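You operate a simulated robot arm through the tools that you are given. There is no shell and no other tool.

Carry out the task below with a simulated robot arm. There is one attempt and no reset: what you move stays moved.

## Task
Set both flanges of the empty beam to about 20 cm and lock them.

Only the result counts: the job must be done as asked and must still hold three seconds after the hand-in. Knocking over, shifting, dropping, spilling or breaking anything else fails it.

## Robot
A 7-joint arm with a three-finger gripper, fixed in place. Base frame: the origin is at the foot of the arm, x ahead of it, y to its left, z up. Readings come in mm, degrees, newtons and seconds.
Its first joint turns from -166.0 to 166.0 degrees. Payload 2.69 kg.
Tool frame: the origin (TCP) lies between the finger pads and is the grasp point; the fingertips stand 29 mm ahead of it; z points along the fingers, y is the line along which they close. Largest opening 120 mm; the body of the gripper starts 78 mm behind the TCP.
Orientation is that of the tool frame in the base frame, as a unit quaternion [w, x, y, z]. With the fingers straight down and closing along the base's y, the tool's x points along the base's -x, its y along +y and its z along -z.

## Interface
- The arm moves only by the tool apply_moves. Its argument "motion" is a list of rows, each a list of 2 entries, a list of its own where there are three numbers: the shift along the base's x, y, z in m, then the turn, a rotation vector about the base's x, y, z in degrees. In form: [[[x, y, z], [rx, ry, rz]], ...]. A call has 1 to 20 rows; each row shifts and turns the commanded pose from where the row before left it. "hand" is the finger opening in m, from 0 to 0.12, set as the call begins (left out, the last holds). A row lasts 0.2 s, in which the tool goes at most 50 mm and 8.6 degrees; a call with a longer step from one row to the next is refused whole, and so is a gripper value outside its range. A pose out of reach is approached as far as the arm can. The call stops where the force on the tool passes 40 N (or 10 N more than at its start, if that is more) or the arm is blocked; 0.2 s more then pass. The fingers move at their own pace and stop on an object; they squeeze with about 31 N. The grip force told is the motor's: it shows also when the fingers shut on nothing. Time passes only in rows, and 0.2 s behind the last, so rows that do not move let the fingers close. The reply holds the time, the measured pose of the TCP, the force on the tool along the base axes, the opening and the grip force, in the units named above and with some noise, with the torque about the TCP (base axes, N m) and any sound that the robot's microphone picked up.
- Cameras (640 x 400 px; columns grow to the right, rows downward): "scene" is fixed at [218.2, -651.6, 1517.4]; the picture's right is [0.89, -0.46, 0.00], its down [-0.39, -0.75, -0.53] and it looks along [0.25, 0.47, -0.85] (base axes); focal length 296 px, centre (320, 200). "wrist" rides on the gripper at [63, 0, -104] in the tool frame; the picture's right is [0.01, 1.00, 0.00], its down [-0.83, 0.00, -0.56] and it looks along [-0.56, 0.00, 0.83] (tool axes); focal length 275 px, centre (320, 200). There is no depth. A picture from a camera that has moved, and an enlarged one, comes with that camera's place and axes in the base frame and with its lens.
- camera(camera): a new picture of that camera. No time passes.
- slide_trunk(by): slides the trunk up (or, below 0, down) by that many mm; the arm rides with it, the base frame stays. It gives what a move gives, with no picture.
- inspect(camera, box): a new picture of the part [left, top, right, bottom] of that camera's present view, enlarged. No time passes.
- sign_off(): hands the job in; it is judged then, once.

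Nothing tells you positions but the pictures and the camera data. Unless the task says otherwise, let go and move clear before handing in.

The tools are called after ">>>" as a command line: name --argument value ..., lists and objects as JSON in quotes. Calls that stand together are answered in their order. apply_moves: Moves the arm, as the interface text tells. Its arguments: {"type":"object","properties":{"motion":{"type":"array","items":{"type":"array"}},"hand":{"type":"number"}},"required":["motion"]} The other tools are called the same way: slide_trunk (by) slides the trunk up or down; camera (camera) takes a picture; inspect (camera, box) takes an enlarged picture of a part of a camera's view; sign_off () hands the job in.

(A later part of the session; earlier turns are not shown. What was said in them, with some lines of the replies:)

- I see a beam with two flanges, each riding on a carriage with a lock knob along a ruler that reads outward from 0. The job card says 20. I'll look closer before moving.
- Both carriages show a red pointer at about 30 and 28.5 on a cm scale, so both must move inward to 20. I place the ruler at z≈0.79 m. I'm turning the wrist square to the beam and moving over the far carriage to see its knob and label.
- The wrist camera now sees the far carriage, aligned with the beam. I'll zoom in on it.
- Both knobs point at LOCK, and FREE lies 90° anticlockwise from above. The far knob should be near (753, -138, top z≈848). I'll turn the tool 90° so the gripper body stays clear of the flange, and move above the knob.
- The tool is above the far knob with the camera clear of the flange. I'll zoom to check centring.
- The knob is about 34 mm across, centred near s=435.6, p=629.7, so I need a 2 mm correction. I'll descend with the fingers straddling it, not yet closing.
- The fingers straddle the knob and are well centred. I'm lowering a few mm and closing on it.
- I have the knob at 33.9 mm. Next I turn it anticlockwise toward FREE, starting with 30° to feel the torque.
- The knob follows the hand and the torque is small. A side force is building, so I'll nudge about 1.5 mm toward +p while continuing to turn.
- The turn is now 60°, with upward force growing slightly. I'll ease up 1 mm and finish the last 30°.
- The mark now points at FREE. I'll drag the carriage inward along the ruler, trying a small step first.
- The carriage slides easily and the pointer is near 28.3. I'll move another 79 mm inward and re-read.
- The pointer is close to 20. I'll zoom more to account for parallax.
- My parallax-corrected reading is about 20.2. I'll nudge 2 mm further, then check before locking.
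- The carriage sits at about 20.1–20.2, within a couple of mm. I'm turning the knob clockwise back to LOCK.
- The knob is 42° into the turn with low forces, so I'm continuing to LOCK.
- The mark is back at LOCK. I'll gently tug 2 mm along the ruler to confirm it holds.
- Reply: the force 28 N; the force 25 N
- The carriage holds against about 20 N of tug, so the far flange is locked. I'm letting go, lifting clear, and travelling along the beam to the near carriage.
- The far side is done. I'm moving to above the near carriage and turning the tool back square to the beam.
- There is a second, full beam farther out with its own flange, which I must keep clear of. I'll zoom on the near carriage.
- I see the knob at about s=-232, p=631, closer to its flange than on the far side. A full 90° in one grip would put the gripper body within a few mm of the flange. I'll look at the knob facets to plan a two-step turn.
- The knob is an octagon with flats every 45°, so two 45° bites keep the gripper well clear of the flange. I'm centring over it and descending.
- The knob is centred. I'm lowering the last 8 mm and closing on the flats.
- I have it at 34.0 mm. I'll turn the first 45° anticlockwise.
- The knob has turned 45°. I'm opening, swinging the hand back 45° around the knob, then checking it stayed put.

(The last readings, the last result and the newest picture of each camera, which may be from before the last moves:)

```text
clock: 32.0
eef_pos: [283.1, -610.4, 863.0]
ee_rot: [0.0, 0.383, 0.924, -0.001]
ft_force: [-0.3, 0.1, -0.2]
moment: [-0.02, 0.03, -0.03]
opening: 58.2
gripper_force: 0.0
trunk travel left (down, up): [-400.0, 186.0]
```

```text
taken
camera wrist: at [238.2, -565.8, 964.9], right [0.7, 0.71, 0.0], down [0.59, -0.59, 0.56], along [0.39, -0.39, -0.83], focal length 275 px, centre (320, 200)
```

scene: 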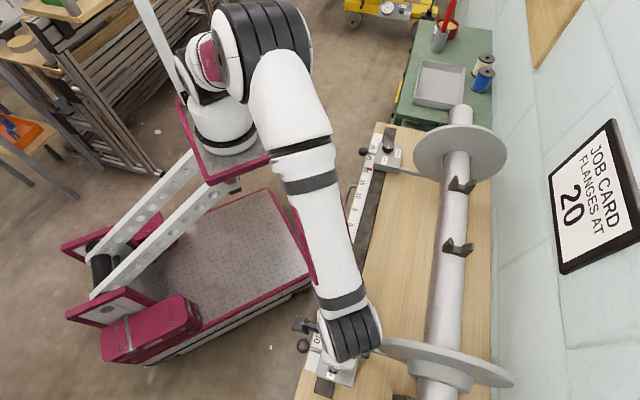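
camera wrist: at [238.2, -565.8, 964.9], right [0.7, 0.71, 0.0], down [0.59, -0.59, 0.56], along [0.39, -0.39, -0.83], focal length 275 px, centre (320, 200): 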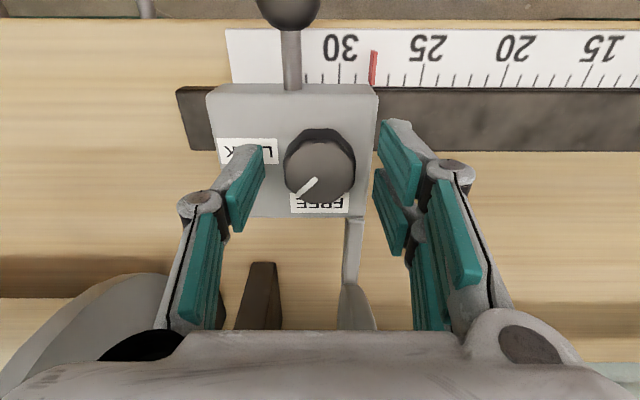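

The mark stayed halfway. I'm regripping and turning the second 45° to FREE.

>>> apply_moves --motion '[[[0, 0, 0], [0, 0, 0]], [[0, 0, 0], [0, 0, 0]], [[0, 0, 0], [0, 0, 0]]]' --hand 0.0

>>> apply_moves --motion '[[[0, 0, 0], [0, 0, 5]], [[0, 0, 0], [0, 0, 5]], [[0, 0, 0], [0, 0, 5]], [[0, 0, 0], [0, 0, 5]], [[0, 0, 0], [0, 0, 5]], [[0, 0, 0], [0, 0, 5]], [[0, 0, 0], [0, 0, 5]], [[0, 0, 0], [0, 0, 5]], [[0, 0, 0], [0, 0, 5]]]'

>>> camera --camera "wrist"

```text
clock: 32.8
eef_pos: [282.9, -610.2, 862.0]
ee_rot: [0.001, 0.383, 0.924, 0.0]
ft_force: [-0.8, -1.1, 2.2]
moment: [-0.01, 0.09, 0.01]
opening: 33.7
gripper_force: 45.0
trunk travel left (down, up): [-400.0, 186.0]
```

```text
clock: 34.8
eef_pos: [282.6, -608.5, 861.5]
ee_rot: [-0.001, -0.001, 1.0, 0.0]
ft_force: [1.0, 2.2, 3.6]
moment: [-0.04, 0.24, -0.34]
opening: 34.1
gripper_force: 44.9
trunk travel left (down, up): [-400.0, 186.0]
```

```text
taken
camera wrist: at [220.1, -610.1, 965.1], right [-0.01, 1.0, 0.0], down [0.83, 0.0, 0.56], along [0.56, 0.0, -0.83], focal length 275 px, centre (320, 200)
```

wrist: 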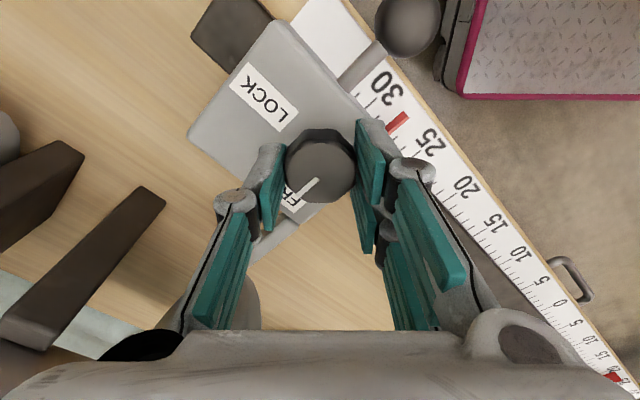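

The mark points at FREE and I feel its stop. I'm dragging the near carriage inward 76 mm, then I'll read the pointer.

>>> apply_moves --motion '[[[0.0035, 0.0035, 0], [0, 0, 0]], [[0.0035, 0.0035, 0], [0, 0, 0]], [[0.0065, 0.0065, 0], [0, 0, 0]], [[0.0065, 0.0065, 0], [0, 0, 0]], [[0.007, 0.007, 0], [0, 0, 0]], [[0.007, 0.007, 0], [0, 0, 0]], [[0.007, 0.007, 0], [0, 0, 0]], [[0.007, 0.007, 0], [0, 0, 0]], [[0.006, 0.006, 0], [0, 0, 0]], [[0, 0, 0], [0, 0, 0]]]'

>>> inspect --camera "wrist" --box '[340, 60, 480, 200]'

>>> camera --camera "scene"

```text
clock: 37.0
eef_pos: [338.3, -555.5, 863.9]
ee_rot: [0.0, 0.0, 1.0, 0.0]
ft_force: [-6.0, 8.0, 0.0]
moment: [0.18, 0.77, -0.08]
opening: 33.8
gripper_force: 45.1
trunk travel left (down, up): [-400.0, 186.0]
```

```text
2.86 times, centred on (410, 130) of wrist
camera zoom: at [274.6, -555.8, 965.1], right [-0.01, 1.0, 0.0], down [0.83, 0.0, 0.56], along [0.56, 0.0, -0.83], focal length 786 px, centre (63, 400)
```

zoom: 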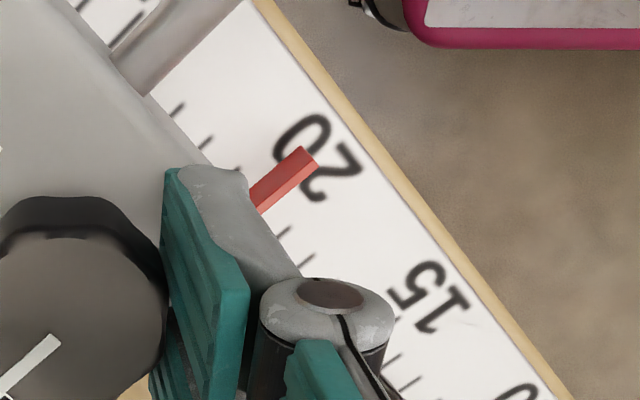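

```text
taken
```

scene: 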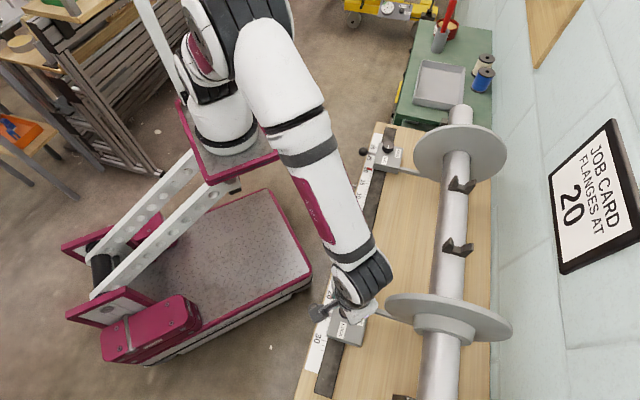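

The near pointer is close to 20. I'll zoom in from both cameras.

>>> inspect --camera "wrist" --box '[375, 75, 445, 155]'

>>> inspect --camera "scene" --box '[305, 285, 365, 350]'

```text
5.00 times, centred on (410, 115) of wrist
camera zoom: at [274.6, -555.8, 965.1], right [-0.01, 1.0, 0.0], down [0.83, 0.0, 0.56], along [0.56, 0.0, -0.83], focal length 1376 px, centre (-130, 625)
```

zoom: 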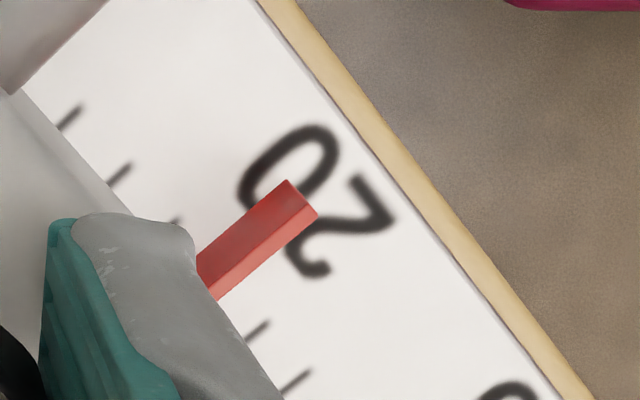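

```text
6.15 times, centred on (335, 318) of scene
camera zoom: at [218.2, -651.6, 1517.4], right [0.89, -0.46, 0.0], down [-0.39, -0.75, -0.53], along [0.25, 0.47, -0.85], focal length 1820 px, centre (228, -523)
```

zoom: 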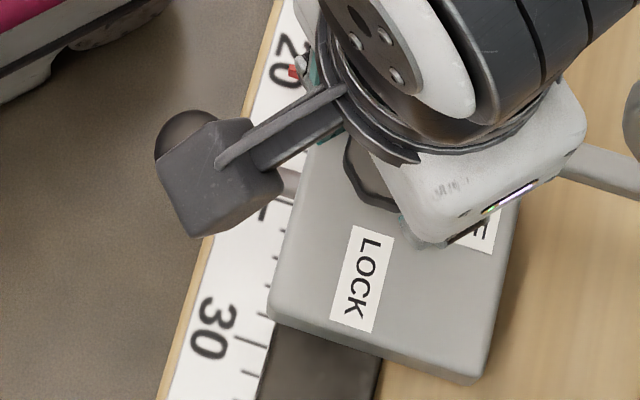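

By my reading the near pointer is at about 20.5, so I'll move 5 mm further inward.

>>> apply_moves --motion '[[[0.002, 0.002, 0], [0, 0, 0]], [[0.0018, 0.0018, 0], [0, 0, 0]], [[0, 0, 0], [0, 0, 0]]]'

>>> inspect --camera "wrist" --box '[375, 75, 445, 155]'

```text
clock: 37.8
eef_pos: [339.3, -552.0, 862.6]
ee_rot: [0.0, 0.0, 1.0, 0.001]
ft_force: [-9.3, 4.8, -9.9]
moment: [0.1, 0.1, -0.06]
opening: 33.8
gripper_force: 45.0
trunk travel left (down, up): [-400.0, 186.0]
```

```text
5.00 times, centred on (410, 115) of wrist
camera zoom: at [277.7, -552.7, 965.2], right [-0.01, 1.0, 0.0], down [0.83, 0.0, 0.56], along [0.56, 0.0, -0.83], focal length 1376 px, centre (-130, 625)
```

zoom: 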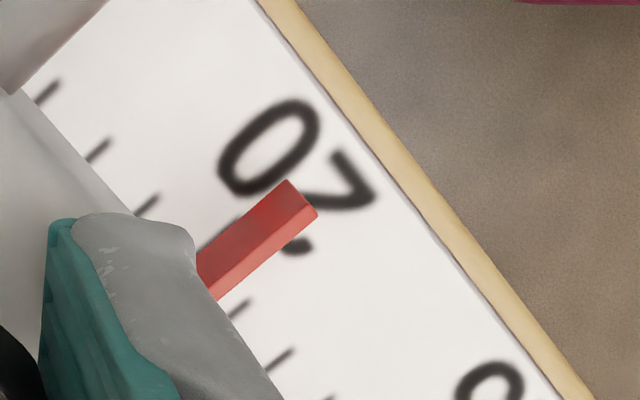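

The near pointer now reads about 20.05. I'm turning clockwise 45°, then I'll regrip for the second half.

>>> apply_moves --motion '[[[0, 0, 0], [0, 0, -5]], [[0, 0, 0], [0, 0, -5]], [[0, 0, 0], [0, 0, -5]], [[0, 0, 0], [0, 0, -5]], [[0, 0, 0], [0, 0, -5]], [[0, 0, 0], [0, 0, -5]], [[0, 0, 0], [0, 0, -5]], [[0, 0, 0], [0, 0, -5]], [[0, 0, 0], [0, 0, -5]]]'

>>> camera --camera "wrist"

>>> inspect --camera "wrist" --box '[340, 20, 420, 100]'

```text
clock: 39.8
eef_pos: [339.9, -552.1, 862.5]
ee_rot: [0.0, 0.383, 0.924, 0.0]
ft_force: [-8.5, 3.9, -9.9]
moment: [-0.48, -0.02, -0.02]
opening: 33.5
gripper_force: 44.7
trunk travel left (down, up): [-400.0, 186.0]
```

```text
taken
camera wrist: at [295.9, -507.9, 965.2], right [0.7, 0.71, 0.0], down [0.59, -0.59, 0.56], along [0.39, -0.39, -0.83], focal length 275 px, centre (320, 200)
```

wrist: 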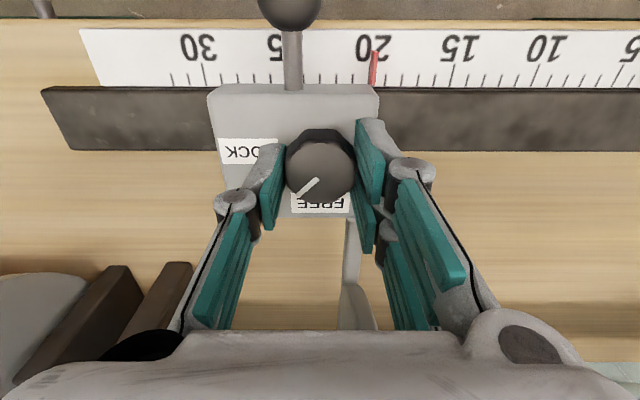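

```text
5.00 times, centred on (380, 60) of wrist
camera zoom: at [295.9, -507.9, 965.2], right [0.7, 0.71, 0.0], down [0.59, -0.59, 0.56], along [0.39, -0.39, -0.83], focal length 1376 px, centre (20, 900)
```

zoom: 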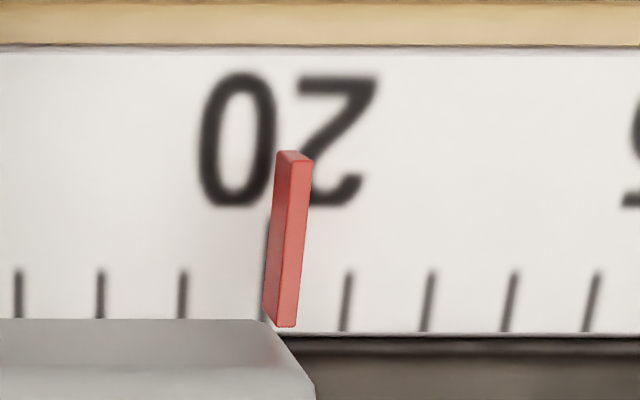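

The near pointer is right at 20. I'm regripping for the last 45°.

>>> apply_moves --motion '[[[0, 0, 0], [0, 0, 0]], [[0, 0, 0], [0, 0, 0]], [[0, 0, 0], [0, 0, 6]], [[0, 0, 0], [0, 0, 6.5]], [[0, 0, 0], [0, 0, 6.5]], [[0, 0, 0], [0, 0, 6.5]], [[0, 0, 0], [0, 0, 6.5]], [[0, 0, 0], [0, 0, 6.5]], [[0, 0, 0], [0, 0, 6.5]], [[0, 0, 0], [0, 0, 0]]]' --hand 0.058

>>> camera --camera "wrist"

```text
clock: 42.0
eef_pos: [340.5, -552.0, 862.4]
ee_rot: [0.0, -0.002, 1.0, 0.0]
ft_force: [-0.3, -0.7, -0.8]
moment: [0.0, 0.0, -0.02]
opening: 58.2
gripper_force: 0.1
trunk travel left (down, up): [-400.0, 186.0]
```

```text
taken
camera wrist: at [277.8, -552.7, 965.2], right [-0.01, 1.0, 0.0], down [0.83, 0.01, 0.56], along [0.56, 0.0, -0.83], focal length 275 px, centre (320, 200)
```

wrist: 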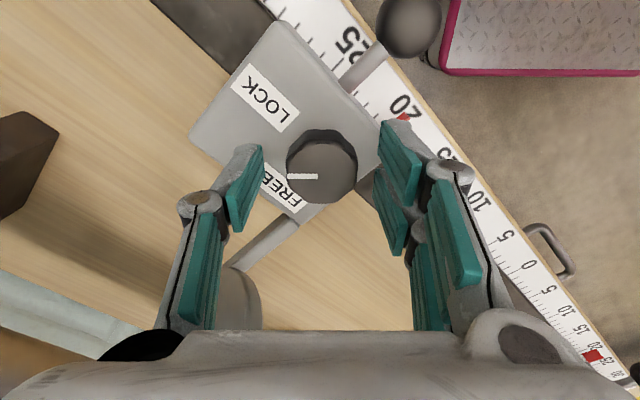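

>>> apply_moves --motion '[[[0, 0, 0], [0, 0, 0]], [[0, 0, 0], [0, 0, 0]], [[0, 0, 0], [0, 0, 0]]]' --hand 0.0

>>> apply_moves --motion '[[[0, 0, 0], [0, 0, -5]], [[0, 0, 0], [0, 0, -5]], [[0, 0, 0], [0, 0, -5]], [[0, 0, 0], [0, 0, -5]], [[0, 0, 0], [0, 0, -5]], [[0, 0, 0], [0, 0, -5]], [[0, 0, 0], [0, 0, -5]], [[0, 0, 0], [0, 0, -5]], [[0, 0, 0], [0, 0, -5]], [[0, 0, 0], [0, 0, -2]]]'

>>> camera --camera "wrist"

>>> inspect --camera "wrist" --box '[340, 20, 420, 100]'

```text
clock: 42.8
eef_pos: [339.6, -551.6, 863.8]
ee_rot: [0.0, 0.0, 1.0, 0.001]
ft_force: [-1.9, 3.4, 2.0]
moment: [0.18, 0.06, 0.05]
opening: 33.7
gripper_force: 45.4
trunk travel left (down, up): [-400.0, 186.0]
```

```text
clock: 45.0
eef_pos: [340.3, -552.2, 862.7]
ee_rot: [0.0, 0.399, 0.917, 0.0]
ft_force: [-7.6, 4.8, 1.7]
moment: [0.21, 0.38, 0.61]
opening: 33.8
gripper_force: 45.0
trunk travel left (down, up): [-400.0, 186.0]
```

```text
taken
camera wrist: at [297.0, -506.2, 965.2], right [0.73, 0.69, 0.0], down [0.57, -0.61, 0.56], along [0.38, -0.4, -0.83], focal length 275 px, centre (320, 200)
```

wrist: 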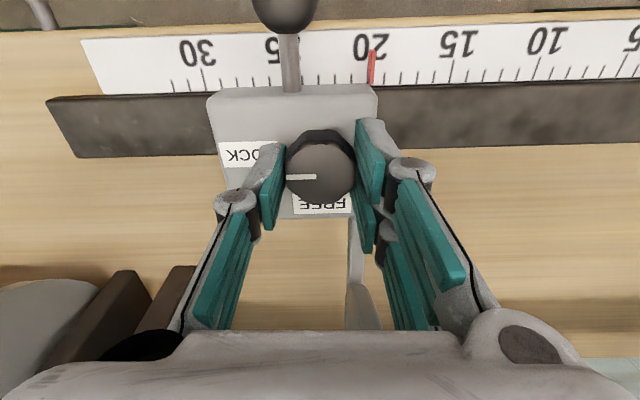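

```text
5.00 times, centred on (380, 60) of wrist
camera zoom: at [297.0, -506.2, 965.2], right [0.73, 0.69, 0.0], down [0.57, -0.61, 0.56], along [0.38, -0.4, -0.83], focal length 1376 px, centre (20, 900)
```

zoom: 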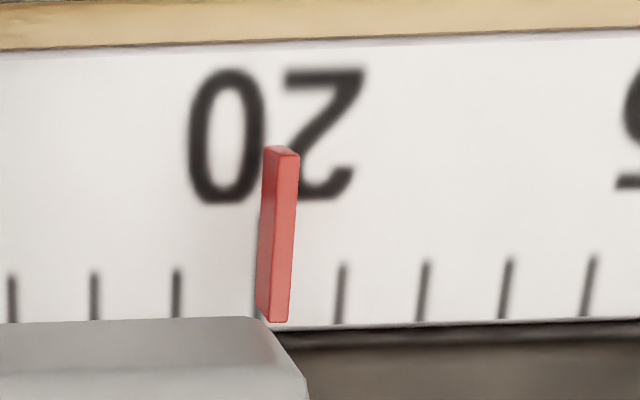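

The near knob is at its LOCK stop with the pointer at 20. I'll give a quick tug to confirm, then return.

>>> apply_moves --motion '[[[-0.0012, -0.0012, 0], [0, 0, 2]], [[-0.0012, -0.0012, 0], [0, 0, 0]]]'

>>> inspect --camera "wrist" --box '[340, 20, 420, 100]'

>>> apply_moves --motion '[[[0.0012, 0.0012, 0], [0, 0, 0]], [[0.0012, 0.0012, 0], [0, 0, 0]]]'

```text
clock: 45.6
eef_pos: [340.5, -552.3, 862.0]
ee_rot: [0.0, 0.382, 0.924, 0.001]
ft_force: [1.9, 20.3, 9.6]
moment: [0.6, -0.49, -0.02]
opening: 33.7
gripper_force: 45.2
trunk travel left (down, up): [-400.0, 186.0]
```

```text
5.00 times, centred on (380, 60) of wrist
camera zoom: at [294.9, -508.5, 965.2], right [0.7, 0.71, 0.0], down [0.59, -0.59, 0.55], along [0.4, -0.39, -0.83], focal length 1376 px, centre (20, 900)
```

zoom: 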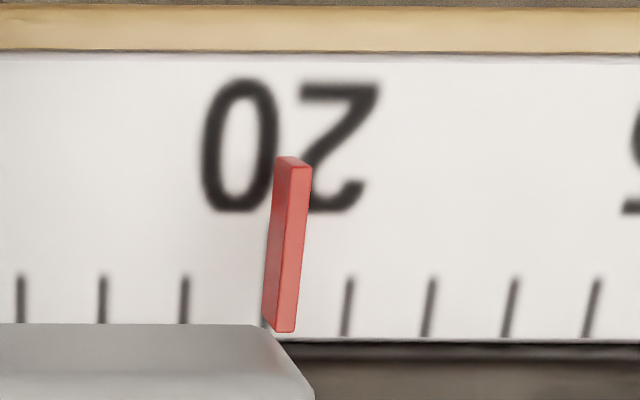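

```text
clock: 46.2
eef_pos: [340.2, -552.4, 863.3]
ee_rot: [-0.001, 0.383, 0.924, 0.0]
ft_force: [-3.4, 12.9, 1.3]
moment: [0.49, 0.28, 0.02]
opening: 33.9
gripper_force: 45.2
trunk travel left (down, up): [-400.0, 186.0]
```

The near carriage holds. I'm releasing, rising straight up, and backing away so I can view both carriages.

>>> apply_moves --motion '[[[0, 0, 0], [0, 0, 0]], [[0, 0, 0], [0, 0, 0]], [[0, 0, 0.01], [0, 0, 0]], [[0, 0, 0.02], [0, 0, 0]], [[0, 0, 0.04], [0, 0, 0]], [[0, 0, 0.045], [0, 0, 0]], [[0, 0, 0.045], [0, 0, 0]], [[0, 0, 0.045], [0, 0, 0]]]' --hand 0.056

>>> inspect --camera "wrist" --box '[240, 40, 420, 160]'

>>> apply_moves --motion '[[[0.03, 0.035, 0.01], [0, 0, 0]], [[0.03, 0.035, 0.01], [0, 0, 0]], [[0.03, 0.035, 0.01], [0, 0, 0]], [[0.03, 0.035, 0.01], [0, 0, 0]], [[0.03, 0.035, 0.01], [0, 0, 0]], [[0.03, 0.035, 0.01], [0, 0, 0]], [[0.03, 0.035, 0.01], [0, 0, 0]], [[0.03, 0.035, 0.01], [0, 0, 0]]]'

>>> camera --camera "wrist"

>>> camera --camera "scene"

```text
clock: 48.0
eef_pos: [340.8, -551.5, 1067.8]
ee_rot: [-0.001, 0.382, 0.924, 0.001]
ft_force: [-0.2, -0.4, -0.4]
moment: [0.04, 0.0, -0.02]
opening: 56.1
gripper_force: 0.1
trunk travel left (down, up): [-400.0, 186.0]
```

```text
3.33 times, centred on (330, 100) of wrist
camera zoom: at [295.8, -507.1, 1170.6], right [0.7, 0.71, 0.0], down [0.59, -0.59, 0.56], along [0.39, -0.39, -0.83], focal length 918 px, centre (287, 533)
```

zoom: 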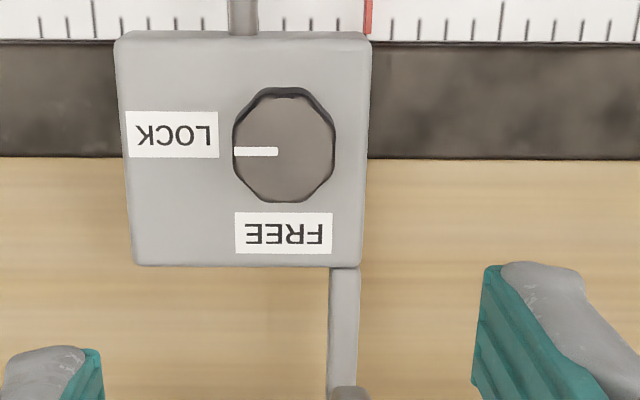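

```text
clock: 49.8
eef_pos: [578.9, -273.1, 1147.2]
ee_rot: [0.0, 0.384, 0.923, 0.0]
ft_force: [-0.9, -0.6, 0.2]
moment: [0.02, -0.02, 0.02]
opening: 56.0
gripper_force: 0.1
trunk travel left (down, up): [-400.0, 186.0]
```

```text
taken
camera wrist: at [535.1, -228.8, 1250.1], right [0.7, 0.71, 0.0], down [0.59, -0.59, 0.56], along [0.39, -0.39, -0.83], focal length 275 px, centre (320, 200)
```

wrist: 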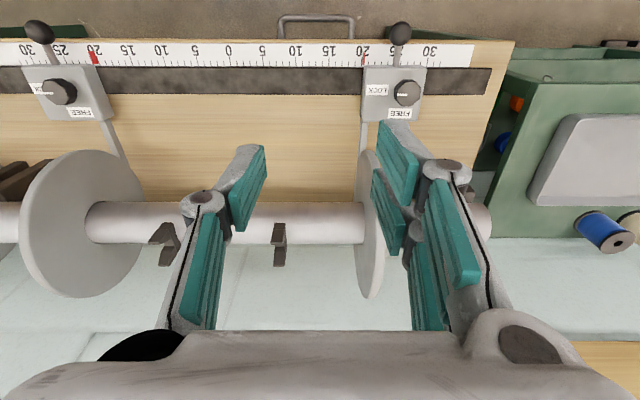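

```text
taken
```

scene: 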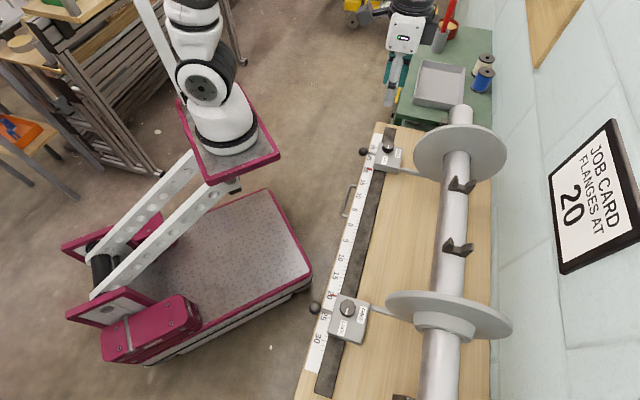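

Both pointers appear at 20 and the hand is clear. I'll take final close looks at both knobs and pointers.

>>> inspect --camera "wrist" --box '[340, 30, 440, 130]'

>>> inspect --camera "scene" --box '[300, 280, 380, 350]'

>>> inspect --camera "scene" --box '[355, 130, 415, 180]'

```text
4.00 times, centred on (390, 80) of wrist
camera zoom: at [535.1, -228.8, 1250.1], right [0.7, 0.71, 0.0], down [0.59, -0.59, 0.56], along [0.39, -0.39, -0.83], focal length 1101 px, centre (40, 680)
```

zoom: 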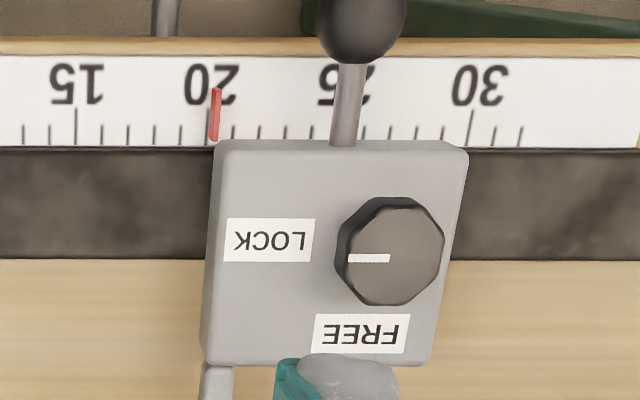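

```text
5.71 times, centred on (340, 315) of scene
camera zoom: at [218.2, -651.6, 1517.4], right [0.89, -0.46, 0.0], down [-0.39, -0.75, -0.53], along [0.25, 0.47, -0.85], focal length 1690 px, centre (206, -457)
```

zoom: 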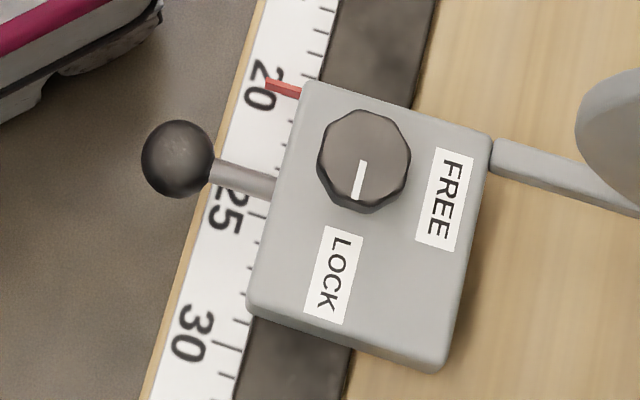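

```text
8.00 times, centred on (385, 155) of scene
camera zoom: at [218.2, -651.6, 1517.4], right [0.89, -0.46, 0.0], down [-0.39, -0.75, -0.53], along [0.25, 0.47, -0.85], focal length 2366 px, centre (-200, 560)
```

zoom: 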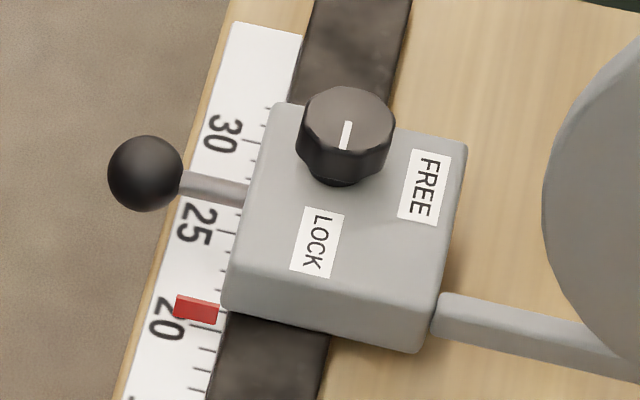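

Both knobs are on LOCK and the pointers read about 20.1 (far) and 20.0 (near). The gripper is clear and nothing else was disturbed, so I'm handing in.

>>> sign_off

```text
The job is handed in.
```

Both flanges of the empty beam are set to about 20 cm and locked, and the job is handed in.

- **Far flange:** its pointer reads about 20.1 cm, down from about 29.8. The knob is on LOCK, and the carriage did not move when I tugged it along the ruler with roughly 20 N.
- **Near flange:** its pointer reads about 20.0 cm, down from about 28.2. The knob is at its LOCK stop, and the carriage held when I tugged it too.

I read both positions from the camera pictures, correcting for viewing angle, so they could be off by a couple of millimetres. The gripper is open and clear of the beam. As far as the pictures show, nothing else was touched, including the full beam next to it.
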